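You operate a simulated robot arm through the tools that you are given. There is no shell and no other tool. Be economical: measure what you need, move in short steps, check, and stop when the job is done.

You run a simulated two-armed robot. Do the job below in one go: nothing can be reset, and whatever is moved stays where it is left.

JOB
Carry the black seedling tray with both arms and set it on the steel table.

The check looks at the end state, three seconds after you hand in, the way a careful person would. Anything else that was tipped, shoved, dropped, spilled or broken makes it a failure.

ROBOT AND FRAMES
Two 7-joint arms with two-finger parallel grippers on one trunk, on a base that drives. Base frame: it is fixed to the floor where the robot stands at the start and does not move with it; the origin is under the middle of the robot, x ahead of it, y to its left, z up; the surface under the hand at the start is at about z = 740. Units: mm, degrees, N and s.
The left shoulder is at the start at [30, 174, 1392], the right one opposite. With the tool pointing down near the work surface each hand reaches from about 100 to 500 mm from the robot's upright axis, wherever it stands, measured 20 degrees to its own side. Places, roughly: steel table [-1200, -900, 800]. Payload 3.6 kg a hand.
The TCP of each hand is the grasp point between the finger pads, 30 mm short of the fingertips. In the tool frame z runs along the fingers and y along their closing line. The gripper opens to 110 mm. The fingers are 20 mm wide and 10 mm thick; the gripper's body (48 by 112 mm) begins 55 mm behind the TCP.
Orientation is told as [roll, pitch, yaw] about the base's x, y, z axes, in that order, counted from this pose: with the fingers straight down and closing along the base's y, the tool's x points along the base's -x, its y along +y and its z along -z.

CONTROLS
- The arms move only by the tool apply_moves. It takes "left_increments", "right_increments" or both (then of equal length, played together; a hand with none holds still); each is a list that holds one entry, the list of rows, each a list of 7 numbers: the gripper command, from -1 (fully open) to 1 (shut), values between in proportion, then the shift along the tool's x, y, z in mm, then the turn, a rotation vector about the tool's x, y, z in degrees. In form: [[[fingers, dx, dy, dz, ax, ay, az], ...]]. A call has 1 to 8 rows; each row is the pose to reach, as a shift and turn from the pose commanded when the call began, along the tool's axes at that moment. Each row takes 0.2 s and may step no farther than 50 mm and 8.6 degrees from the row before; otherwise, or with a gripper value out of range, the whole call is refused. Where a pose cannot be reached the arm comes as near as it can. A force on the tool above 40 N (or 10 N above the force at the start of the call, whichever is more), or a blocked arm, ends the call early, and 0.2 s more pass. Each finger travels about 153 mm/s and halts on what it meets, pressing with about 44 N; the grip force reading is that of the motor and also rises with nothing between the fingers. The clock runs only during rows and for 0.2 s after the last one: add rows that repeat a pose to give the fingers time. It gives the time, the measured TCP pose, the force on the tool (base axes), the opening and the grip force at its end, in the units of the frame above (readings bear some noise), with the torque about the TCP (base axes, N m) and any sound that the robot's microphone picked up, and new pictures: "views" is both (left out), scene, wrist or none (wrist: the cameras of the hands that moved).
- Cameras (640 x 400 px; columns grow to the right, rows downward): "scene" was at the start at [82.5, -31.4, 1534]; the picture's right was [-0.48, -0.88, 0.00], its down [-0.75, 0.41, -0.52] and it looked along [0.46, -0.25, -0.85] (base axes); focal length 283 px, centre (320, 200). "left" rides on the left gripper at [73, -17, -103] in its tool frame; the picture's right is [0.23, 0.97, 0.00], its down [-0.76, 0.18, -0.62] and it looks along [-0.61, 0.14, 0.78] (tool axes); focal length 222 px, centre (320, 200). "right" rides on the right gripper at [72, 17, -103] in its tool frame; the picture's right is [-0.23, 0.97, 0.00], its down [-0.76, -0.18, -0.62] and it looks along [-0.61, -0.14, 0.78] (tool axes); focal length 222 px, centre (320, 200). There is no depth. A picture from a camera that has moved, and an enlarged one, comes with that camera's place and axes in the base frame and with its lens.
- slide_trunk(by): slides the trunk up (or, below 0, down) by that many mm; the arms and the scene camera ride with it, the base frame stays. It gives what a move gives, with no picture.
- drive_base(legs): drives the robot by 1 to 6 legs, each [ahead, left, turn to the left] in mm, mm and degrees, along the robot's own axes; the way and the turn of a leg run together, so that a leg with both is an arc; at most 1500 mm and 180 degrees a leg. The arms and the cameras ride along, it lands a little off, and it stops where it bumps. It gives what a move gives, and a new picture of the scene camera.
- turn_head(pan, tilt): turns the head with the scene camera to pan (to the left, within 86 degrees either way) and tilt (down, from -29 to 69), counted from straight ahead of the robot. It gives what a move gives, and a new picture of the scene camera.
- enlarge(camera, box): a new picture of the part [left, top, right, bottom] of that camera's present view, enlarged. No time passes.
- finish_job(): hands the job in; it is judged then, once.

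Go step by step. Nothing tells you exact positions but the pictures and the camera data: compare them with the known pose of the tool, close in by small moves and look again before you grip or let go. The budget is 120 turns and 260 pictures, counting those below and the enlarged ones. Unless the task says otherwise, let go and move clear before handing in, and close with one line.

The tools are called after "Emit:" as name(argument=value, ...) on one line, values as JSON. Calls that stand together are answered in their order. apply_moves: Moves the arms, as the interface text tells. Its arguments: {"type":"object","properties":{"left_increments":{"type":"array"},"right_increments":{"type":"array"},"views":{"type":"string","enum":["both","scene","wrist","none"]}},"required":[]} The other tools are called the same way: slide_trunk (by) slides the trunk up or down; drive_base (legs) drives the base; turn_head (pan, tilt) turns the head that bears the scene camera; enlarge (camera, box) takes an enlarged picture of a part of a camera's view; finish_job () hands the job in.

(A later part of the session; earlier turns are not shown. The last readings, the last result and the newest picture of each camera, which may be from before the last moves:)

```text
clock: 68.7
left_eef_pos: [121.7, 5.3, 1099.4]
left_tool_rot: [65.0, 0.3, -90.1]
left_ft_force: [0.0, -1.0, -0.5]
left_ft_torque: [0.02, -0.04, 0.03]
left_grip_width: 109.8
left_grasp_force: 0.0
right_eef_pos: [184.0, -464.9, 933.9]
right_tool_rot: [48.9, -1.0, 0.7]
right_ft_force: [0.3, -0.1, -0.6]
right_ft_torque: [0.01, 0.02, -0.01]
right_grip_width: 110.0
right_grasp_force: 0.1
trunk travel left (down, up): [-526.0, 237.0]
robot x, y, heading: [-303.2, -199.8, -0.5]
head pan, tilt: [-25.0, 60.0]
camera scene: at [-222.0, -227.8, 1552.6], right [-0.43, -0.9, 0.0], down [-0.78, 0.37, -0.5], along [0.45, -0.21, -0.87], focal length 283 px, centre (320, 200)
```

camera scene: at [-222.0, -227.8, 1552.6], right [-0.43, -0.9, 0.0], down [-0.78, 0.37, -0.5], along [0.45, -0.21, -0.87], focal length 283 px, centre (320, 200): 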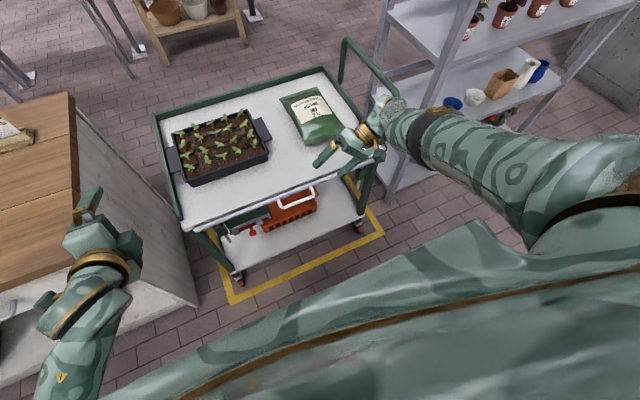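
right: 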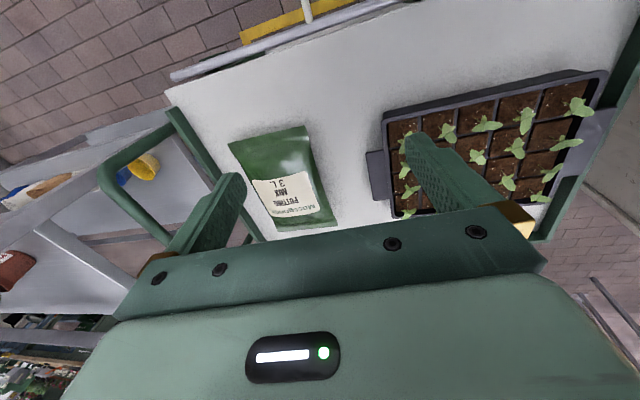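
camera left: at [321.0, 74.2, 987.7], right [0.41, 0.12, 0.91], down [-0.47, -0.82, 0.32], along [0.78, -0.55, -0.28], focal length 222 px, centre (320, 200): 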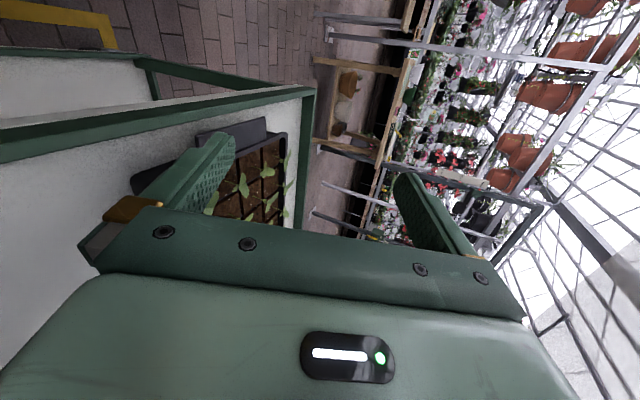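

The right elbow is now out. I'll swing the right fingers forward directly from here.

Emit:
apply_moves(right_increments=[[[-1, 4, 7, 3, 4.4, -6, -2.7], [-1, 7, 15, 5, 8.8, -12, -5.5], [-1, 11, 22, 8, 13.2, -18, -8.2], [-1, 15, 30, 10, 17.6, -24, -11], [-1, 19, 37, 13, 22, -30, -13.7], [-1, 22, 44, 16, 26.4, -36, -16.4], [-1, 26, 52, 18, 30.8, -42, -19], [-1, 30, 59, 21, 35, -48, -21.8]]], views="scene")

```text
clock: 70.5
left_eef_pos: [122.0, 6.8, 1098.6]
left_tool_rot: [65.0, 0.1, -90.0]
left_ft_force: [-0.1, 0.1, -0.4]
left_ft_torque: [0.0, 0.01, 0.0]
left_grip_width: 110.2
left_grasp_force: 0.1
right_eef_pos: [161.7, -440.9, 948.5]
right_tool_rot: [14.5, -52.2, -6.1]
right_ft_force: [1.1, 0.4, 0.9]
right_ft_torque: [-0.02, 0.0, 0.01]
right_grip_width: 109.9
right_grasp_force: 0.0
right hand out of reach, approached as far as the arm can: row 7, 8
trunk travel left (down, up): [-526.0, 237.0]
robot x, y, heading: [-300.0, -196.8, -0.4]
head pan, tilt: [-25.0, 60.0]
camera scene: at [-221.8, -226.2, 1552.6], right [-0.43, -0.9, 0.0], down [-0.78, 0.37, -0.5], along [0.45, -0.21, -0.87], focal length 283 px, centre (320, 200)
```

scene: 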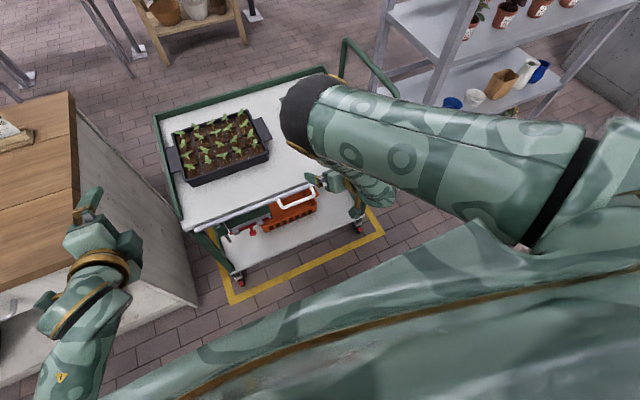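

Emit:
apply_moves(right_increments=[[[-1, 0, 0, 0, 0, 0, -8], [-1, 0, 0, 0, 0, 0, -16], [-1, 0, 0, 0, 0, 0, -24], [-1, 0, 0, 0, 0, 0, -32], [-1, 0, 0, 0, 0, 0, -40], [-1, 0, 0, 0, 0, 0, -48], [-1, 0, 0, 0, 0, 0, -56], [-1, 0, 0, 0, 0, 0, -64]]], views="scene")

```text
clock: 72.3
left_eef_pos: [123.0, 7.3, 1099.4]
left_tool_rot: [64.9, 0.1, -90.1]
left_ft_force: [0.2, 0.7, 0.5]
left_ft_torque: [-0.01, 0.03, -0.04]
left_grip_width: 110.2
left_grasp_force: 0.1
right_eef_pos: [162.0, -440.5, 948.0]
right_tool_rot: [-47.3, -29.0, 78.0]
right_ft_force: [-0.4, -0.5, 0.0]
right_ft_torque: [0.0, 0.0, 0.01]
right_grip_width: 110.0
right_grasp_force: 0.2
trunk travel left (down, up): [-526.0, 237.0]
robot x, y, heading: [-299.2, -198.5, -0.3]
head pan, tilt: [-25.0, 60.0]
camera scene: at [-221.8, -225.9, 1552.6], right [-0.43, -0.9, 0.0], down [-0.78, 0.37, -0.5], along [0.45, -0.21, -0.87], focal length 283 px, centre (320, 200)
```

scene: 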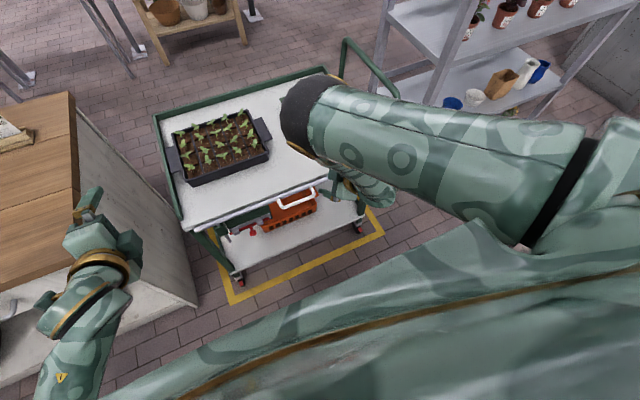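

It works; I'll finish the rotation to the forward-pointing, vertical-closing pose.

Emit:
apply_moves(right_increments=[[[-1, 0, 0, 0, 2.8, 1.3, -6.1], [-1, 0, 0, 0, 5.7, 2.5, -12.2], [-1, 0, 0, 0, 8.5, 3.8, -18.4], [-1, 0, 0, 0, 11.4, 5, -24.5], [-1, 0, 0, 0, 14.2, 6.3, -30.6]]], views="both")

```text
clock: 73.5
left_eef_pos: [121.8, 6.9, 1099.5]
left_tool_rot: [65.0, 0.1, -90.1]
left_ft_force: [-0.2, -0.1, 0.1]
left_ft_torque: [-0.02, 0.02, 0.02]
left_grip_width: 109.9
left_grasp_force: 0.0
right_eef_pos: [148.2, -477.7, 977.6]
right_tool_rot: [-64.6, -0.8, 91.8]
right_ft_force: [-0.9, 0.3, 0.8]
right_ft_torque: [0.02, 0.02, 0.0]
right_grip_width: 110.0
right_grasp_force: 0.1
right hand out of reach, approached as far as the arm can: row 1, 2, 3, 4, 5
trunk travel left (down, up): [-526.0, 237.0]
robot x, y, heading: [-301.0, -198.9, -0.4]
head pan, tilt: [-25.0, 60.0]
camera scene: at [-221.9, -225.9, 1552.6], right [-0.43, -0.9, 0.0], down [-0.78, 0.37, -0.5], along [0.45, -0.21, -0.87], focal length 283 px, centre (320, 200)
camera right: at [51.5, -552.7, 1005.7], right [-0.43, 0.23, -0.88], down [-0.51, 0.74, 0.44], along [0.75, 0.63, -0.2], focal length 222 px, centre (320, 200)
```

scene: 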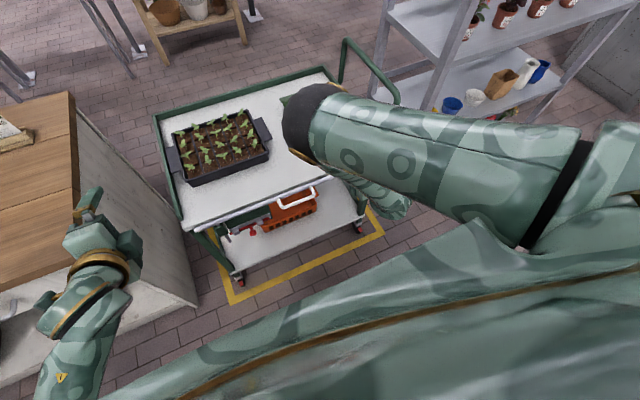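
right: 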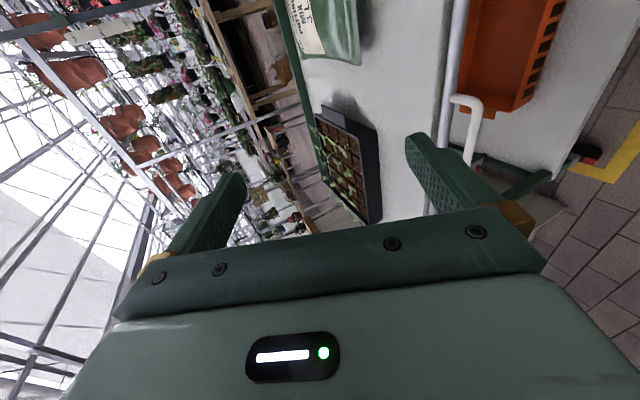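

Emit:
apply_moves(right_increments=[[[-1, -18, 0, 0, 0, 0, 0], [-1, -36, 0, 0, 0, 0, 0], [-1, -54, 0, 0, 0, 0, 0], [-1, -72, 0, 0, 0, 0, 0]]], views="scene")

```text
clock: 74.5
left_eef_pos: [121.9, 6.9, 1098.1]
left_tool_rot: [65.1, 0.0, -90.1]
left_ft_force: [0.3, -0.4, 0.7]
left_ft_torque: [-0.02, 0.01, -0.06]
left_grip_width: 110.2
left_grasp_force: 0.0
right_eef_pos: [145.5, -487.6, 988.7]
right_tool_rot: [-65.0, -0.3, 90.5]
right_ft_force: [-0.2, 0.3, 0.5]
right_ft_torque: [0.01, -0.01, -0.04]
right_grip_width: 109.9
right_grasp_force: 0.1
right hand out of reach, approached as far as the arm can: row 1, 2, 3, 4
trunk travel left (down, up): [-526.0, 237.0]
robot x, y, heading: [-302.2, -199.9, -0.4]
head pan, tilt: [-25.0, 60.0]
camera scene: at [-221.7, -225.9, 1552.6], right [-0.43, -0.9, 0.0], down [-0.78, 0.37, -0.5], along [0.45, -0.21, -0.87], focal length 283 px, centre (320, 200)
```

scene: 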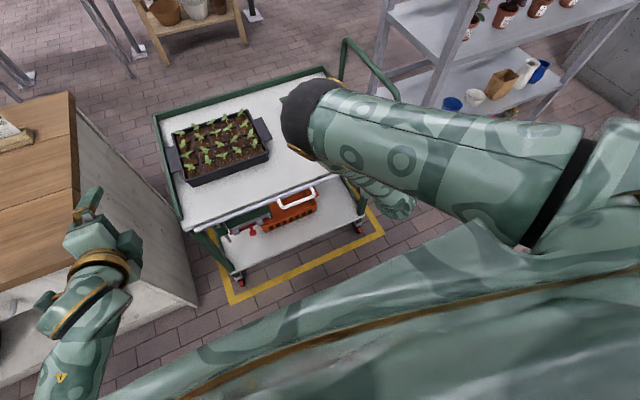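

I'll lower the right hand in the free space so the arm hangs and the elbow falls behind it.

Emit:
apply_moves(right_increments=[[[-1, 0, 28, 0, 0, 0, 0], [-1, 0, 56, 0, 0, 0, 0], [-1, 0, 84, -1, 0, 0, 0], [-1, 0, 112, -2, 0, 0, 0], [-1, 0, 140, -2, 0, 0, 0], [-1, 0, 168, -3, 0, 0, 0], [-1, 0, 196, -3, 0, 0, 0], [-1, 0, 223, -4, 0, 0, 0]]], views="scene")

```text
clock: 76.3
left_eef_pos: [121.1, 7.7, 1099.8]
left_tool_rot: [65.1, 0.1, -90.1]
left_ft_force: [0.8, 0.7, 1.2]
left_ft_torque: [0.01, 0.02, -0.02]
left_grip_width: 110.1
left_grasp_force: 0.1
right_eef_pos: [27.9, -524.7, 838.2]
right_tool_rot: [-64.8, -1.1, 92.0]
right_ft_force: [0.0, 0.1, 0.2]
right_ft_torque: [0.0, 0.02, -0.03]
right_grip_width: 110.0
right_grasp_force: 0.1
right hand out of reach, approached as far as the arm can: row 1, 2, 3, 4, 5, 6, 7, 8
trunk travel left (down, up): [-526.0, 237.0]
robot x, y, heading: [-303.2, -197.7, -0.3]
head pan, tilt: [-25.0, 60.0]
camera scene: at [-222.4, -226.1, 1552.6], right [-0.43, -0.9, 0.0], down [-0.78, 0.37, -0.5], along [0.45, -0.21, -0.87], focal length 283 px, centre (320, 200)
```

scene: 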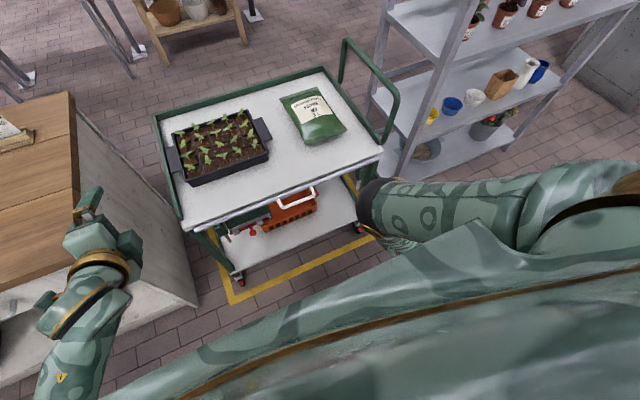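

Emit:
apply_moves(right_increments=[[[-1, -5, 24, 8, 0, 0, 0], [-1, -10, 48, 15, 0, 0, 0], [-1, -15, 72, 23, 0, 0, 0], [-1, -20, 96, 31, 0, 0, 0], [-1, -25, 120, 38, 0, 0, 0], [-1, -30, 144, 46, 0, 0, 0]]], views="none")

Emit:
turn_head(pan=-50, tilt=69)

```text
clock: 77.7
left_eef_pos: [123.2, 7.3, 1098.8]
left_tool_rot: [65.0, 0.1, -90.0]
left_ft_force: [0.0, 0.6, 0.4]
left_ft_torque: [-0.02, 0.0, -0.04]
left_grip_width: 109.9
left_grasp_force: 0.1
right_eef_pos: [-5.4, -556.2, 818.8]
right_tool_rot: [-64.9, -0.3, 90.4]
right_ft_force: [-0.7, 0.2, -0.4]
right_ft_torque: [-0.01, 0.01, 0.0]
right_grip_width: 110.1
right_grasp_force: 0.0
right hand out of reach, approached as far as the arm can: row 1, 2, 3, 4, 5, 6
trunk travel left (down, up): [-526.0, 237.0]
robot x, y, heading: [-301.0, -198.4, -0.3]
head pan, tilt: [-25.0, 60.0]
```

```text
clock: 78.6
left_eef_pos: [122.3, 6.1, 1099.1]
left_tool_rot: [65.0, 0.1, -90.1]
left_ft_force: [-0.4, -0.8, -0.6]
left_ft_torque: [0.02, -0.02, 0.0]
left_grip_width: 110.3
left_grasp_force: 0.0
right_eef_pos: [-5.5, -556.1, 818.8]
right_tool_rot: [-64.9, -0.3, 90.4]
right_ft_force: [0.2, 1.1, -0.3]
right_ft_torque: [0.01, 0.03, -0.04]
right_grip_width: 109.9
right_grasp_force: 0.1
trunk travel left (down, up): [-526.0, 237.0]
robot x, y, heading: [-303.6, -197.9, -0.4]
head pan, tilt: [-50.0, 68.8]
camera scene: at [-246.4, -240.5, 1543.2], right [-0.77, -0.64, 0.0], down [-0.6, 0.72, -0.36], along [0.23, -0.28, -0.93], focal length 283 px, centre (320, 200)
```

scene: 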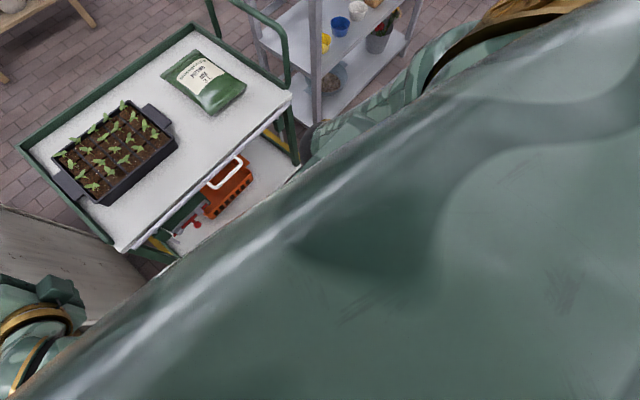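

Emit:
apply_moves(right_increments=[[[-1, -16, -12, 6, 0, 0, 0], [-1, -32, -26, 12, 0, 0, 0], [-1, -48, -42, 18, 0, 0, 0], [-1, -64, -60, 23, 0, 0, 0], [-1, -80, -80, 28, 0, 0, 0]]], views="none")

Emit:
turn_head(pan=-25, tilt=60)

```text
clock: 79.8
left_eef_pos: [122.6, 7.2, 1099.0]
left_tool_rot: [65.0, 0.1, -90.2]
left_ft_force: [-0.4, -0.7, 0.6]
left_ft_torque: [0.01, 0.05, 0.0]
left_grip_width: 110.1
left_grasp_force: 0.0
right_eef_pos: [45.7, -499.8, 894.4]
right_tool_rot: [-64.8, -0.5, 91.0]
right_ft_force: [-0.1, 0.5, 0.1]
right_ft_torque: [0.01, 0.0, 0.0]
right_grip_width: 110.0
right_grasp_force: 0.1
right hand out of reach, approached as far as the arm can: row 1, 2, 3, 4, 5
trunk travel left (down, up): [-526.0, 237.0]
robot x, y, heading: [-302.2, -195.0, -0.3]
head pan, tilt: [-50.0, 68.8]
```

```text
clock: 80.7
left_eef_pos: [122.1, 7.4, 1097.5]
left_tool_rot: [64.9, 0.0, -90.0]
left_ft_force: [-0.2, 0.1, 0.0]
left_ft_torque: [0.01, 0.02, 0.0]
left_grip_width: 109.9
left_grasp_force: 0.0
right_eef_pos: [44.4, -499.8, 895.3]
right_tool_rot: [-64.8, -0.6, 91.1]
right_ft_force: [-0.9, 0.0, 0.9]
right_ft_torque: [-0.03, -0.01, -0.04]
right_grip_width: 110.3
right_grasp_force: 0.0
trunk travel left (down, up): [-526.0, 237.0]
robot x, y, heading: [-299.5, -198.0, -0.5]
head pan, tilt: [-25.0, 60.0]
camera scene: at [-221.9, -225.9, 1552.6], right [-0.43, -0.9, 0.0], down [-0.78, 0.37, -0.5], along [0.45, -0.21, -0.87], focal length 283 px, centre (320, 200)
```

scene: 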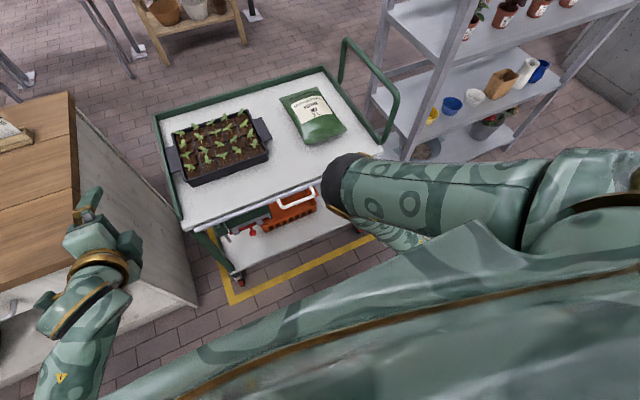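

I'll redo for the right arm the exact route that worked for the left, now that nothing obstructs its elbow. First I reverse the roll.

Emit:
apply_moves(right_increments=[[[-1, -8, -12, 10, 0, 0, 8], [-1, -15, -25, 20, 0, 0, 16], [-1, -23, -37, 30, 0, 0, 24], [-1, -30, -50, 40, 0, 0, 32], [-1, -38, -62, 50, 0, 0, 40], [-1, -45, -75, 60, 0, 0, 48], [-1, -53, -87, 70, 0, 0, 56], [-1, -60, -99, 80, 0, 0, 64]]], views="scene")

```text
clock: 82.5
left_eef_pos: [122.0, 8.6, 1098.8]
left_tool_rot: [65.0, 0.1, -90.0]
left_ft_force: [-0.2, 0.5, 0.9]
left_ft_torque: [0.01, -0.02, 0.0]
left_grip_width: 109.9
left_grasp_force: 0.2
right_eef_pos: [149.7, -477.9, 978.6]
right_tool_rot: [-41.3, -55.0, 49.1]
right_ft_force: [0.6, -0.1, 0.0]
right_ft_torque: [0.02, 0.01, -0.03]
right_grip_width: 110.3
right_grasp_force: 0.0
right hand out of reach, approached as far as the arm can: row 1, 2, 3, 4, 5, 6, 7, 8
trunk travel left (down, up): [-526.0, 237.0]
robot x, y, heading: [-299.8, -199.2, -0.4]
head pan, tilt: [-25.0, 60.0]
camera scene: at [-221.4, -226.0, 1552.5], right [-0.43, -0.9, 0.0], down [-0.78, 0.37, -0.5], along [0.45, -0.21, -0.87], focal length 283 px, centre (320, 200)
```

scene: 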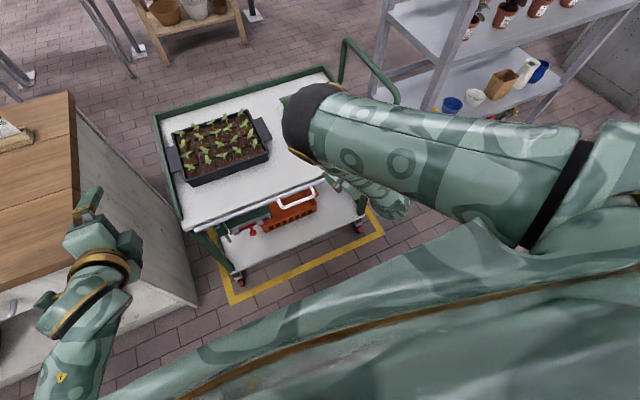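

Emit:
apply_moves(right_increments=[[[-1, -12, 1, 10, -1.5, 7.3, 2.8], [-1, -24, 1, 21, -3, 14.7, 5.5], [-1, -36, 2, 31, -4.4, 22, 8.3], [-1, -48, 3, 42, -5.9, 29.4, 11], [-1, -60, 4, 52, -7.4, 36.8, 13.8], [-1, -72, 4, 63, -8.9, 44.1, 16.6], [-1, -84, 5, 73, -10.3, 51.5, 19.3], [-1, -96, 6, 84, -11.8, 58.8, 22.1]]], views="scene")

```text
clock: 84.3
left_eef_pos: [123.0, 5.9, 1097.5]
left_tool_rot: [65.0, 0.0, -90.0]
left_ft_force: [0.0, 0.0, 0.0]
left_ft_torque: [-0.01, 0.0, 0.02]
left_grip_width: 110.1
left_grasp_force: 0.1
right_eef_pos: [260.1, -429.8, 1016.6]
right_tool_rot: [-2.1, -5.3, 0.5]
right_ft_force: [-0.3, 0.5, -0.6]
right_ft_torque: [-0.04, 0.0, 0.03]
right_grip_width: 110.2
right_grasp_force: 0.0
right hand out of reach, approached as far as the arm can: row 1, 2, 3, 4, 5, 6
trunk travel left (down, up): [-526.0, 237.0]
robot x, y, heading: [-302.6, -201.6, -0.3]
head pan, tilt: [-25.0, 60.0]
camera scene: at [-220.9, -225.9, 1552.5], right [-0.43, -0.9, 0.0], down [-0.78, 0.37, -0.5], along [0.45, -0.21, -0.87], focal length 283 px, centre (320, 200)
```

scene: 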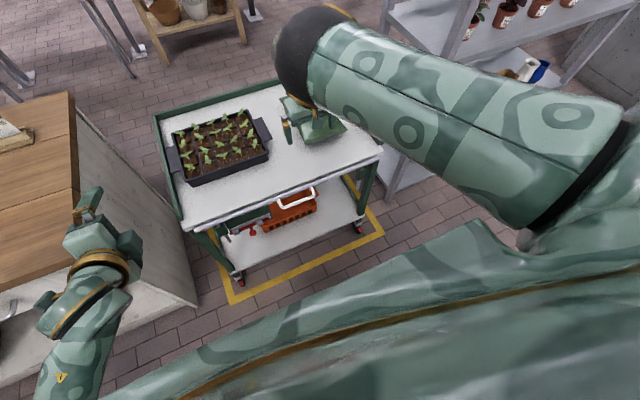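

Emit:
apply_moves(right_increments=[[[-1, 10, -4, 10, -6.2, 0, 0], [-1, 19, -9, 20, -12.5, 0, 0], [-1, 29, -13, 31, -19, 0, 0], [-1, 38, -18, 41, -25, 0, 0], [-1, 48, -22, 51, -31, 0, 0], [-1, 57, -26, 61, -37.5, 0, 0], [-1, 67, -30, 72, -44, 0, 0], [-1, 76, -35, 82, -51, 0, 0]]], views="none")

Emit:
apply_moves(right_increments=[[[-1, 0, -20, -3, 6, 0, 0], [-1, 0, -40, -7, 12, 0, 0], [-1, 0, -60, -12, 19, 0, 0], [-1, 0, -78, -20, 25, 0, 0], [-1, 0, -95, -30, 31, 0, 0], [-1, 0, -110, -45, 37, 0, 0], [-1, 0, -125, -60, 43, 0, 0], [-1, 0, -140, -78, 50, 0, 0]]], views="scene")

```text
clock: 86.1
left_eef_pos: [122.0, 5.8, 1099.8]
left_tool_rot: [65.0, 0.2, -90.1]
left_ft_force: [-0.1, -0.8, -0.1]
left_ft_torque: [0.03, 0.02, 0.02]
left_grip_width: 110.2
left_grasp_force: 0.0
right_eef_pos: [188.1, -469.9, 932.1]
right_tool_rot: [49.2, -5.4, 0.4]
right_ft_force: [-0.6, 0.1, -0.2]
right_ft_torque: [0.01, -0.01, 0.02]
right_grip_width: 109.9
right_grasp_force: 0.1
right hand out of reach, approached as far as the arm can: row 8
trunk travel left (down, up): [-526.0, 237.0]
robot x, y, heading: [-300.4, -198.8, -0.3]
head pan, tilt: [-25.0, 60.0]
```

```text
clock: 87.9
left_eef_pos: [121.8, 6.9, 1098.1]
left_tool_rot: [65.0, 0.2, -90.1]
left_ft_force: [-0.1, -0.5, -0.2]
left_ft_torque: [0.01, -0.02, -0.05]
left_grip_width: 110.1
left_grasp_force: 0.1
right_eef_pos: [196.1, -618.9, 876.5]
right_tool_rot: [-1.1, -5.5, 0.4]
right_ft_force: [0.0, 0.0, -0.6]
right_ft_torque: [0.0, -0.02, -0.01]
right_grip_width: 109.7
right_grasp_force: 0.1
trunk travel left (down, up): [-526.0, 237.0]
robot x, y, heading: [-304.4, -197.2, -0.5]
head pan, tilt: [-25.0, 60.0]
camera scene: at [-221.8, -226.0, 1552.6], right [-0.43, -0.9, 0.0], down [-0.78, 0.37, -0.5], along [0.45, -0.21, -0.87], focal length 283 px, centre (320, 200)
```

scene: 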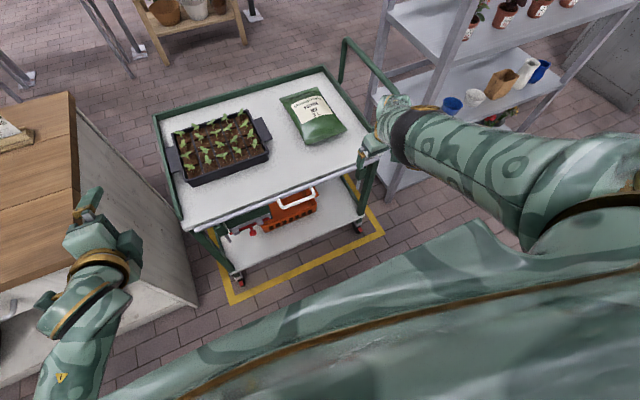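

Emit:
apply_moves(right_increments=[[[-1, 2, 0, -30, 0, 0, -3], [-1, 4, 0, -60, 0, 0, -6], [-1, 6, 0, -90, 0, 0, -9], [-1, 8, 0, -120, 0, 0, -12], [-1, 10, 0, -150, 0, 0, -15], [-1, 10, 0, -180, 0, 0, -17]]], views="scene")

```text
clock: 89.3
left_eef_pos: [122.0, 8.5, 1099.2]
left_tool_rot: [65.0, 0.1, -90.1]
left_ft_force: [0.1, -1.3, 0.0]
left_ft_torque: [-0.03, 0.01, 0.03]
left_grip_width: 110.1
left_grasp_force: 0.1
right_eef_pos: [167.6, -615.6, 1058.3]
right_tool_rot: [-2.6, -4.9, 17.5]
right_ft_force: [0.5, -0.4, -0.5]
right_ft_torque: [0.03, 0.04, -0.02]
right_grip_width: 110.2
right_grasp_force: 0.0
trunk travel left (down, up): [-526.0, 237.0]
robot x, y, heading: [-305.8, -198.9, -0.5]
head pan, tilt: [-25.0, 60.0]
camera scene: at [-222.0, -225.4, 1552.6], right [-0.43, -0.9, 0.0], down [-0.78, 0.37, -0.5], along [0.45, -0.21, -0.87], focal length 283 px, centre (320, 200)
```

scene: 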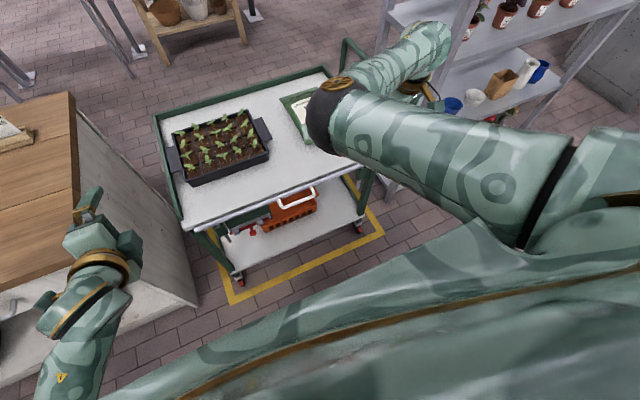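

Emit:
apply_moves(right_increments=[[[-1, -8, 15, -36, 0, -3, 2], [-1, -16, 32, -70, 0, -7, 4], [-1, -26, 55, -100, 0, -11, 6], [-1, -40, 82, -128, 0, -15, 8], [-1, -55, 112, -152, 0, -19, 10], [-1, -72, 145, -174, 0, -23, 12], [-1, -88, 178, -194, 0, -27, 15], [-1, -103, 208, -210, 0, -30, 17]]], views="scene")

```text
clock: 91.3
left_eef_pos: [122.2, 6.8, 1098.9]
left_tool_rot: [65.0, 0.2, -90.0]
left_ft_force: [0.8, 0.1, -0.1]
left_ft_torque: [0.0, 0.01, 0.04]
left_grip_width: 109.9
left_grasp_force: 0.0
right_eef_pos: [197.5, -397.9, 1312.8]
right_tool_rot: [2.9, -41.0, -1.7]
right_ft_force: [-0.7, 0.1, 0.6]
right_ft_torque: [0.0, 0.01, 0.0]
right_grip_width: 110.1
right_grasp_force: 0.1
trunk travel left (down, up): [-526.0, 237.0]
robot x, y, heading: [-301.3, -202.6, -0.3]
head pan, tilt: [-25.0, 60.0]
stopped in row 8 (right hand): the arm was blocked; the commanded pose is now the measured one
camera scene: at [-221.7, -226.6, 1552.6], right [-0.43, -0.9, 0.0], down [-0.78, 0.37, -0.5], along [0.45, -0.21, -0.87], focal length 283 px, centre (320, 200)
```

scene: 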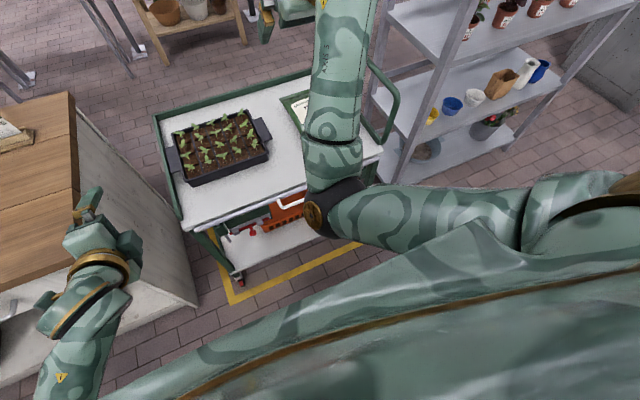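

Emit:
apply_moves(right_increments=[[[-1, 24, 0, 12, 0, -3, 0], [-1, 48, 0, 25, 0, -6, 0], [-1, 72, 0, 37, 0, -9, 0], [-1, 96, 0, 50, 0, -12, 0], [-1, 120, 0, 62, 0, -15, 0], [-1, 144, 0, 74, 0, -18, 0], [-1, 168, 0, 87, 0, -21, 0], [-1, 191, 0, 99, 0, -24, 0]]], views="scene")

```text
clock: 91.9
left_eef_pos: [122.1, 7.1, 1098.9]
left_tool_rot: [65.0, 0.1, -90.1]
left_ft_force: [-1.1, -0.5, -0.3]
left_ft_torque: [-0.01, -0.05, 0.01]
left_grip_width: 110.1
left_grasp_force: 0.1
right_eef_pos: [201.6, -408.2, 1369.5]
right_tool_rot: [1.6, -59.3, -2.3]
right_ft_force: [0.4, -0.3, -0.2]
right_ft_torque: [-0.01, 0.02, 0.02]
right_grip_width: 110.1
right_grasp_force: 0.0
trunk travel left (down, up): [-526.0, 237.0]
robot x, y, heading: [-301.2, -197.4, -0.5]
head pan, tilt: [-25.0, 60.0]
stopped in row 3 (right hand): the arm was blocked; the commanded pose is now the measured one
camera scene: at [-221.8, -225.8, 1552.6], right [-0.43, -0.9, 0.0], down [-0.78, 0.37, -0.5], along [0.45, -0.21, -0.87], focal length 283 px, centre (320, 200)
```

scene: 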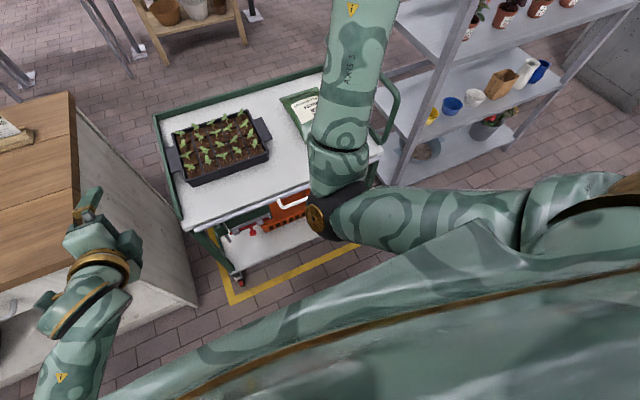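

Emit:
apply_moves(right_increments=[[[-1, 30, 0, 15, 0, 0, 0], [-1, 30, 0, 15, 0, 0, 0], [-1, 30, 0, 15, 0, 0, 0], [-1, 30, 0, 15, 0, 0, 0], [-1, 30, 0, 15, 0, 0, 0], [-1, 30, 0, 15, 0, 0, 0], [-1, 30, 0, 15, 0, 0, 0], [-1, 30, 0, 15, 0, 0, 0]]], views="scene")

```text
clock: 93.9
left_eef_pos: [121.7, 7.1, 1098.9]
left_tool_rot: [65.0, 0.2, -90.0]
left_ft_force: [0.7, 0.9, 0.3]
left_ft_torque: [-0.04, 0.0, 0.01]
left_grip_width: 109.9
left_grasp_force: 0.1
right_eef_pos: [204.5, -427.2, 1371.3]
right_tool_rot: [-2.3, -63.5, -0.5]
right_ft_force: [-0.3, -0.2, -0.2]
right_ft_torque: [0.0, 0.0, 0.02]
right_grip_width: 110.0
right_grasp_force: 0.1
trunk travel left (down, up): [-526.0, 237.0]
robot x, y, heading: [-301.2, -198.6, -0.2]
head pan, tilt: [-25.0, 60.0]
stopped in row 8 (right hand): the arm was blocked; the commanded pose is now the measured one
camera scene: at [-221.8, -226.1, 1552.6], right [-0.43, -0.9, 0.0], down [-0.78, 0.37, -0.5], along [0.45, -0.21, -0.87], focal length 283 px, centre (320, 200)
```

scene: 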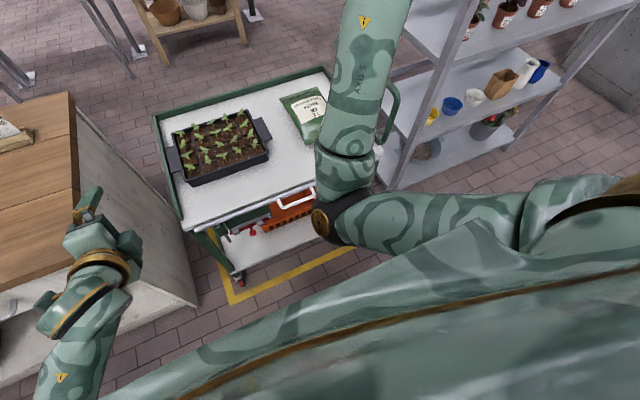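

The upper arm is jammed across the chest in this branch. I'll return to the hanging pose on its own side and pull the hand back low there, so the elbow has to go out and behind.

Emit:
apply_moves(right_increments=[[[-1, 10, -25, 5, 0, 7, 0], [-1, 45, -48, 16, 0, 14.5, 0], [-1, 83, -71, 28, 0, 22, 0], [-1, 121, -94, 42, 0, 29, 0], [-1, 159, -118, 55, 0, 36.5, 0], [-1, 197, -141, 69, 0, 44, 0], [-1, 236, -165, 82, 0, 51, 0], [-1, 276, -188, 96, 0, 58, 0]]], views="none")

Emit:
apply_moves(right_increments=[[[-1, 0, 0, 45, 0, 0, 0], [-1, 0, 0, 90, 0, 0, 0], [-1, 0, 0, 135, 0, 0, 0], [-1, 10, 0, 180, 0, 0, 0], [-1, 45, 0, 190, 0, 0, 0], [-1, 85, 0, 190, 0, 0, 0], [-1, 125, 0, 190, 0, 0, 0], [-1, 165, 0, 190, 0, 0, 0]]], views="scene")

```text
clock: 95.7
left_eef_pos: [123.0, 6.6, 1097.9]
left_tool_rot: [65.0, 0.2, -90.1]
left_ft_force: [0.3, -0.6, 0.2]
left_ft_torque: [-0.03, 0.03, 0.0]
left_grip_width: 109.6
left_grasp_force: 0.0
right_eef_pos: [158.6, -614.6, 1076.4]
right_tool_rot: [-0.6, -5.2, -2.3]
right_ft_force: [0.1, -0.2, -0.4]
right_ft_torque: [0.0, 0.03, 0.0]
right_grip_width: 109.9
right_grasp_force: 0.0
trunk travel left (down, up): [-526.0, 237.0]
robot x, y, heading: [-302.8, -197.3, -0.1]
head pan, tilt: [-25.0, 60.0]
```

```text
clock: 97.5
left_eef_pos: [122.3, 7.4, 1099.6]
left_tool_rot: [65.1, 0.1, -90.0]
left_ft_force: [0.2, -0.5, 0.4]
left_ft_torque: [0.01, -0.02, 0.02]
left_grip_width: 110.0
left_grasp_force: 0.1
right_eef_pos: [18.6, -631.4, 887.0]
right_tool_rot: [-2.4, -6.5, -3.3]
right_ft_force: [-1.0, -0.1, 0.5]
right_ft_torque: [0.02, -0.02, -0.04]
right_grip_width: 110.1
right_grasp_force: 0.0
trunk travel left (down, up): [-526.0, 237.0]
robot x, y, heading: [-300.7, -200.0, -0.4]
head pan, tilt: [-25.0, 60.0]
camera scene: at [-222.4, -226.7, 1552.6], right [-0.43, -0.9, 0.0], down [-0.78, 0.37, -0.5], along [0.45, -0.21, -0.87], focal length 283 px, centre (320, 200)
```

scene: 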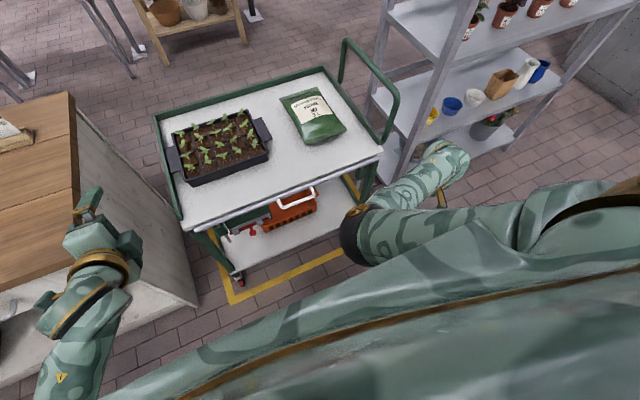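

The inward-rolled pose put the elbow out, so I'll go back to it. From there I'll swing the fingers forward about the vertical while keeping that elbow.

Emit:
apply_moves(right_increments=[[[-1, -10, 19, 0, -6, 0, 0], [-1, -20, 38, 0, -12, 0, 0], [-1, -30, 56, 0, -19, 0, 0], [-1, -40, 75, 0, -25, 0, 0], [-1, -50, 94, 0, -31, 0, 0], [-1, -60, 112, 0, -37, 0, 0], [-1, -70, 131, 0, -44, 0, 0], [-1, -80, 150, 0, -51, 0, 0]]], views="scene")

```text
clock: 99.3
left_eef_pos: [122.9, 7.0, 1099.0]
left_tool_rot: [65.0, 0.1, -90.2]
left_ft_force: [-0.4, 0.1, -0.6]
left_ft_torque: [0.01, 0.0, 0.01]
left_grip_width: 109.7
left_grasp_force: 0.1
right_eef_pos: [97.7, -462.6, 883.2]
right_tool_rot: [50.4, -5.3, -2.3]
right_ft_force: [-0.7, 0.1, -0.5]
right_ft_torque: [0.04, -0.01, 0.0]
right_grip_width: 110.0
right_grasp_force: 0.0
trunk travel left (down, up): [-526.0, 237.0]
robot x, y, heading: [-302.8, -197.6, -0.6]
head pan, tilt: [-25.0, 60.0]
camera scene: at [-221.6, -226.5, 1552.6], right [-0.43, -0.9, 0.0], down [-0.78, 0.37, -0.5], along [0.45, -0.21, -0.87], focal length 283 px, centre (320, 200)
```

scene: 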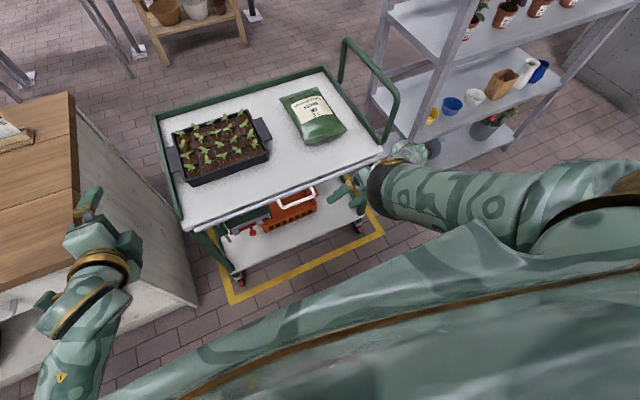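

Emit:
apply_moves(right_increments=[[[-1, -8, 5, 2, 0.7, -6.2, 5.1], [-1, -15, 10, 4, 1.5, -12.3, 10.2], [-1, -23, 15, 7, 2.2, -18.4, 15.3], [-1, -31, 20, 9, 3, -24.5, 20.4], [-1, -39, 26, 11, 3.7, -30.6, 25.5], [-1, -46, 31, 13, 4.4, -36.8, 30.6], [-1, -54, 36, 16, 5.2, -43, 35.7], [-1, -62, 41, 18, 5.9, -49, 40.8]]], views="scene")

```text
clock: 101.1
left_eef_pos: [122.6, 7.4, 1098.5]
left_tool_rot: [65.0, 0.1, -90.2]
left_ft_force: [0.0, -0.5, 1.0]
left_ft_torque: [-0.01, 0.03, 0.0]
left_grip_width: 110.0
left_grasp_force: 0.1
right_eef_pos: [158.9, -424.8, 908.0]
right_tool_rot: [50.2, -5.2, -66.4]
right_ft_force: [0.4, 0.0, -0.9]
right_ft_torque: [-0.04, -0.02, 0.02]
right_grip_width: 109.9
right_grasp_force: 0.1
trunk travel left (down, up): [-526.0, 237.0]
robot x, y, heading: [-301.3, -196.5, -0.6]
head pan, tilt: [-25.0, 60.0]
camera scene: at [-221.8, -225.4, 1552.6], right [-0.43, -0.9, 0.0], down [-0.78, 0.37, -0.5], along [0.45, -0.21, -0.87], focal length 283 px, centre (320, 200)
```

scene: 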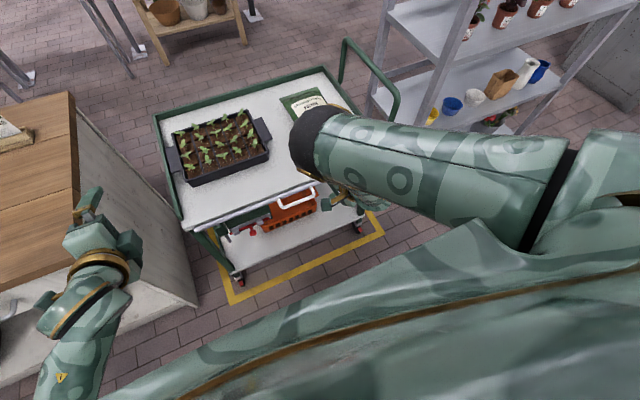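

All reached. I'll finish to straight ahead with a shallower tip.

Emit:
apply_moves(right_increments=[[[-1, 0, 0, 0, -2, -4, 3.2], [-1, 0, 0, 0, -4, -8, 6.4], [-1, 0, 0, 0, -6.5, -12, 9.6], [-1, 0, 0, 0, -11, -15.4, 12.8]]], views="both")

```text
clock: 102.1
left_eef_pos: [122.6, 5.3, 1098.9]
left_tool_rot: [65.0, 0.1, -90.1]
left_ft_force: [1.0, -1.4, 0.2]
left_ft_torque: [0.0, 0.0, 0.0]
left_grip_width: 109.8
left_grasp_force: 0.0
right_eef_pos: [150.3, -475.0, 929.3]
right_tool_rot: [62.5, -1.9, -84.5]
right_ft_force: [-0.8, 0.4, -0.3]
right_ft_torque: [-0.02, -0.02, 0.01]
right_grip_width: 110.0
right_grasp_force: 0.0
right hand out of reach, approached as far as the arm can: row 3, 4
trunk travel left (down, up): [-526.0, 237.0]
robot x, y, heading: [-303.6, -197.0, -0.5]
head pan, tilt: [-25.0, 60.0]
camera scene: at [-221.4, -227.6, 1552.5], right [-0.43, -0.9, 0.0], down [-0.78, 0.37, -0.5], along [0.45, -0.21, -0.87], focal length 283 px, centre (320, 200)
camera right: at [61.3, -409.0, 988.4], right [0.47, -0.15, 0.87], down [-0.56, -0.81, 0.16], along [0.69, -0.56, -0.46], focal length 222 px, centre (320, 200)
```

scene: 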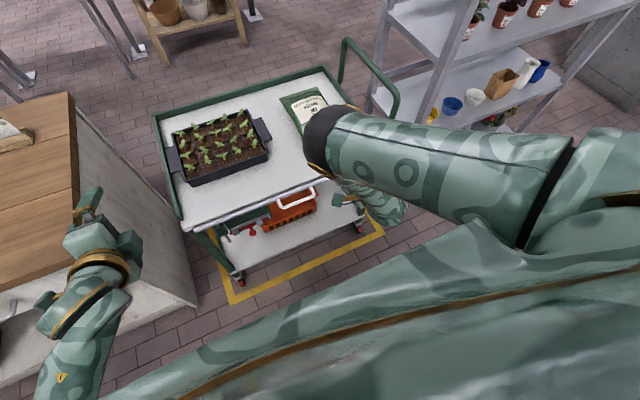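
right: 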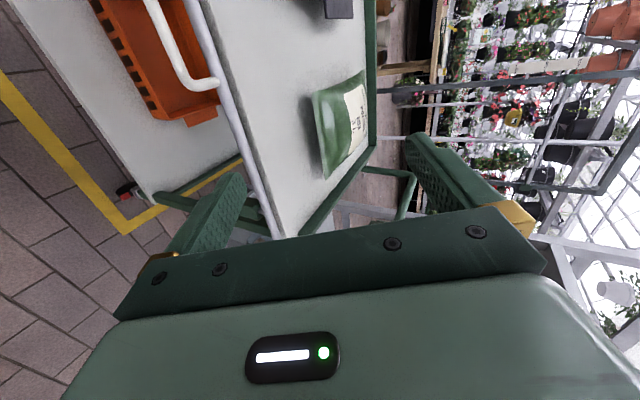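

A forward grip on the right is at the wrist's limit. The inward-tilted side grip, about 45° with the lugs resting on sloped fingers like a cradle, is reachable on both sides and keeps the tray level, so I'll switch to that and unwind both hands.

Emit:
apply_moves(right_increments=[[[-1, 0, 0, 0, 0.8, 7.1, -3.7], [-1, 0, 0, 0, 1.5, 14.2, -7.3], [-1, 0, 0, 0, 2.3, 21.3, -11], [-1, 0, 0, 0, 3, 28.4, -14.7], [-1, 0, 0, 0, 3.7, 35.5, -18.4], [-1, 0, 0, 0, 4.5, 42.6, -22], [-1, 0, 0, 0, 5.2, 49.7, -25.7], [-1, 0, 0, 0, 6, 56.8, -29.4]]], left_increments=[[[-1, 0, 0, 0, 0, 0, -8], [-1, 0, 0, 0, 0, 0, -16], [-1, 0, 0, 0, 0, 0, -24], [-1, 0, 0, 0, 0, 0, -32], [-1, 0, 0, 0, 0, 0, -40], [-1, 0, 0, 0, 0, 0, -48], [-1, 0, 0, 0, 0, 0, -56], [-1, 0, 0, 0, 0, 0, -64]]], views="none")

```text
clock: 103.9
left_eef_pos: [121.1, 5.5, 1100.4]
left_tool_rot: [43.4, -54.4, -49.2]
left_ft_force: [0.5, -0.2, -0.2]
left_ft_torque: [-0.03, 0.0, 0.03]
left_grip_width: 109.8
left_grasp_force: 0.1
right_eef_pos: [150.1, -474.0, 929.4]
right_tool_rot: [55.1, 1.4, -22.3]
right_ft_force: [0.0, 0.0, 0.6]
right_ft_torque: [0.0, 0.02, 0.0]
right_grip_width: 109.9
right_grasp_force: 0.1
trunk travel left (down, up): [-526.0, 237.0]
robot x, y, heading: [-301.7, -199.0, -0.3]
head pan, tilt: [-25.0, 60.0]
```

Emit:
apply_moves(right_increments=[[[-1, 0, 0, 0, 1.2, 2.2, -1.6], [-1, 0, 0, 0, 2.5, 4.5, -3.1], [-1, 0, 0, 0, 3.7, 6.8, -4.7], [-1, 0, 0, 0, 5, 9, -6.3], [-1, 0, 0, 0, 6.2, 11.2, -7.9], [-1, 0, 0, 0, 7.5, 13.5, -9.4], [-1, 0, 0, 0, 8.7, 15.8, -11], [-1, 0, 0, 0, 10, 18, -12.6]]], left_increments=[[[-1, 2, -6, 8, 1.5, 7.3, -2.8], [-1, 4, -12, 16, 3, 14.7, -5.5], [-1, 6, -19, 24, 4.4, 22, -8.3], [-1, 8, -25, 32, 5.9, 29.4, -11], [-1, 11, -31, 39, 7.4, 36.8, -13.8], [-1, 13, -37, 47, 8.9, 44.1, -16.6], [-1, 15, -44, 55, 10.3, 51.5, -19.3], [-1, 17, -50, 63, 11.8, 58.8, -22.1]]], views="none")

Emit:
turn_head(pan=0, tilt=62)

```text
clock: 104.7
left_eef_pos: [133.7, 53.8, 1068.7]
left_tool_rot: [31.4, -34.7, -31.2]
left_ft_force: [-1.0, -0.3, -0.3]
left_ft_torque: [0.0, 0.02, -0.02]
left_grip_width: 110.0
left_grasp_force: 0.1
right_eef_pos: [152.0, -474.3, 929.4]
right_tool_rot: [51.9, 1.8, -14.5]
right_ft_force: [-0.2, 0.0, -0.1]
right_ft_torque: [0.01, 0.01, -0.03]
right_grip_width: 109.9
right_grasp_force: 0.0
trunk travel left (down, up): [-526.0, 237.0]
robot x, y, heading: [-304.7, -195.1, -0.3]
head pan, tilt: [-25.0, 60.0]
stopped in row 4 (left hand): the arm was blocked; the commanded pose is now the measured one
```

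```text
clock: 105.6
left_eef_pos: [133.3, 51.5, 1067.9]
left_tool_rot: [31.4, -34.8, -31.2]
left_ft_force: [-0.1, 0.1, -0.4]
left_ft_torque: [0.0, 0.0, -0.02]
left_grip_width: 110.1
left_grasp_force: 0.0
right_eef_pos: [151.4, -475.1, 930.5]
right_tool_rot: [52.0, 1.8, -14.6]
right_ft_force: [-1.0, 0.2, 0.3]
right_ft_torque: [0.04, 0.0, 0.02]
right_grip_width: 110.1
right_grasp_force: 0.1
trunk travel left (down, up): [-526.0, 237.0]
robot x, y, heading: [-301.9, -197.8, -0.3]
head pan, tilt: [0.0, 62.0]
camera scene: at [-217.5, -197.9, 1550.3], right [-0.01, -1.0, 0.0], down [-0.88, 0.01, -0.47], along [0.47, 0.0, -0.88], focal length 283 px, centre (320, 200)
```

scene: 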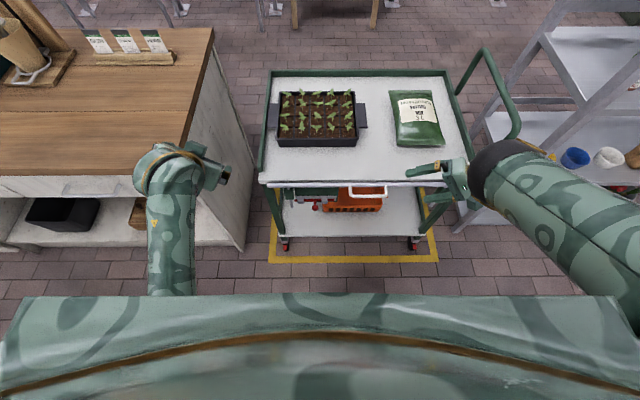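

Emit:
apply_moves(right_increments=[[[-1, 0, 0, 0, 1, 2, -1.5], [-1, 0, 0, 0, 2, 4, -3], [-1, 0, 0, 0, 3, 6, -4.5], [-1, 0, 0, 0, 4, 8, -6], [-1, 0, 0, 0, 5, 10, -7.5], [-1, 0, 0, 0, 6, 11, -8.6], [-1, 0, 0, 0, 6, 11, -8.6], [-1, 0, 0, 0, 6, 11, -8.6]]], left_increments=[[[-1, 5, -2, 5, 6.4, 3.1, -3.6], [-1, 10, -4, 11, 12.9, 6.2, -7.3], [-1, 14, -6, 16, 19.3, 9.4, -11], [-1, 19, -8, 22, 25.8, 12.5, -14.6], [-1, 24, -11, 27, 32.2, 15.6, -18.2], [-1, 28, -13, 33, 38.7, 18.8, -21.9], [-1, 33, -15, 38, 45.1, 21.9, -25.5], [-1, 38, -17, 44, 51.6, 25, -29.2]]], views="scene")

```text
clock: 107.4
left_eef_pos: [134.1, 59.3, 1009.4]
left_tool_rot: [-34.2, -9.6, -1.4]
left_ft_force: [0.1, 0.1, 0.1]
left_ft_torque: [-0.04, -0.01, -0.01]
left_grip_width: 109.9
left_grasp_force: 0.1
right_eef_pos: [151.4, -473.5, 929.9]
right_tool_rot: [46.4, 2.5, -0.7]
right_ft_force: [0.8, 0.0, -1.1]
right_ft_torque: [0.01, -0.03, -0.02]
right_grip_width: 109.9
right_grasp_force: 0.1
trunk travel left (down, up): [-526.0, 237.0]
robot x, y, heading: [-301.9, -196.0, -0.5]
head pan, tilt: [0.0, 62.0]
camera scene: at [-216.8, -198.1, 1550.2], right [-0.01, -1.0, 0.0], down [-0.88, 0.01, -0.47], along [0.47, 0.0, -0.88], focal length 283 px, centre (320, 200)
```

scene: 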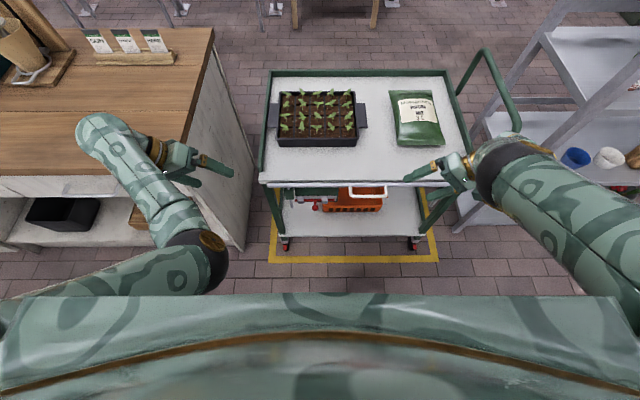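

Both hands are now tilted inward with their elbows clear. I'll raise them, drive back to the cart and then lower the trunk.

Emit:
apply_moves(right_increments=[[[-1, 0, 27, -21, 0, 0, 0], [-1, 0, 54, -41, 0, 0, 0], [-1, 0, 82, -62, 0, 0, 0], [-1, 0, 109, -82, 0, 0, 0], [-1, 0, 136, -103, 0, 0, 0]]], left_increments=[[[-1, -3, -14, -14, 2.6, 1.6, -1.1], [-1, -7, -29, -28, 5.2, 3.2, -2.2], [-1, -10, -43, -42, 7.8, 4.8, -3.2], [-1, -14, -58, -56, 10.4, 6.4, -4.3], [-1, -17, -72, -70, 13, 8, -5.4]]], views="none")

Emit:
drive_base(legs=[[300, 0, 0.4]])

```text
clock: 108.6
left_eef_pos: [134.2, 39.2, 1108.6]
left_tool_rot: [-46.9, -0.1, -2.6]
left_ft_force: [-1.1, 0.4, 0.3]
left_ft_torque: [-0.01, -0.01, -0.01]
left_grip_width: 110.0
left_grasp_force: 0.1
left hand out of reach, approached as far as the arm can: row 2, 3, 4
right_eef_pos: [157.1, -454.8, 1099.4]
right_tool_rot: [46.4, 2.4, -0.7]
right_ft_force: [-0.2, -0.2, 0.6]
right_ft_torque: [-0.01, 0.03, 0.01]
right_grip_width: 109.8
right_grasp_force: 0.0
trunk travel left (down, up): [-526.0, 237.0]
robot x, y, heading: [-300.3, -199.7, -0.3]
head pan, tilt: [0.0, 62.0]
```

```text
clock: 110.6
left_eef_pos: [430.0, 39.6, 1107.9]
left_tool_rot: [-46.8, 0.2, -2.5]
left_ft_force: [0.7, 0.0, -0.7]
left_ft_torque: [0.01, -0.01, 0.02]
left_grip_width: 109.8
left_grasp_force: 0.1
right_eef_pos: [453.8, -455.4, 1099.9]
right_tool_rot: [46.4, 2.5, -0.5]
right_ft_force: [-0.2, 0.3, 0.2]
right_ft_torque: [0.0, 0.03, 0.02]
right_grip_width: 110.0
right_grasp_force: 0.0
trunk travel left (down, up): [-526.0, 237.0]
robot x, y, heading: [-8.5, -200.5, -0.4]
head pan, tilt: [0.0, 62.0]
camera scene: at [78.9, -199.2, 1550.3], right [0.0, -1.0, 0.0], down [-0.88, 0.0, -0.47], along [0.47, 0.0, -0.88], focal length 283 px, centre (320, 200)
```

scene: 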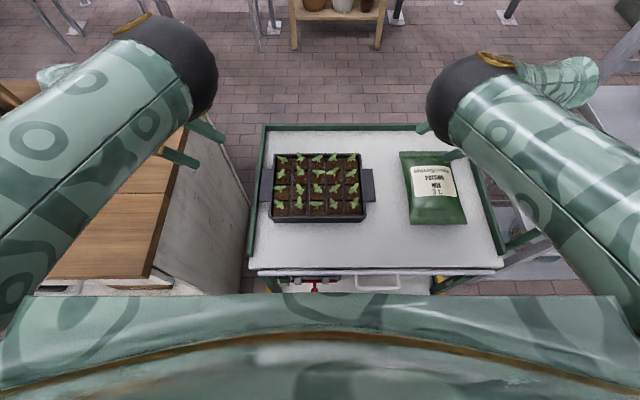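

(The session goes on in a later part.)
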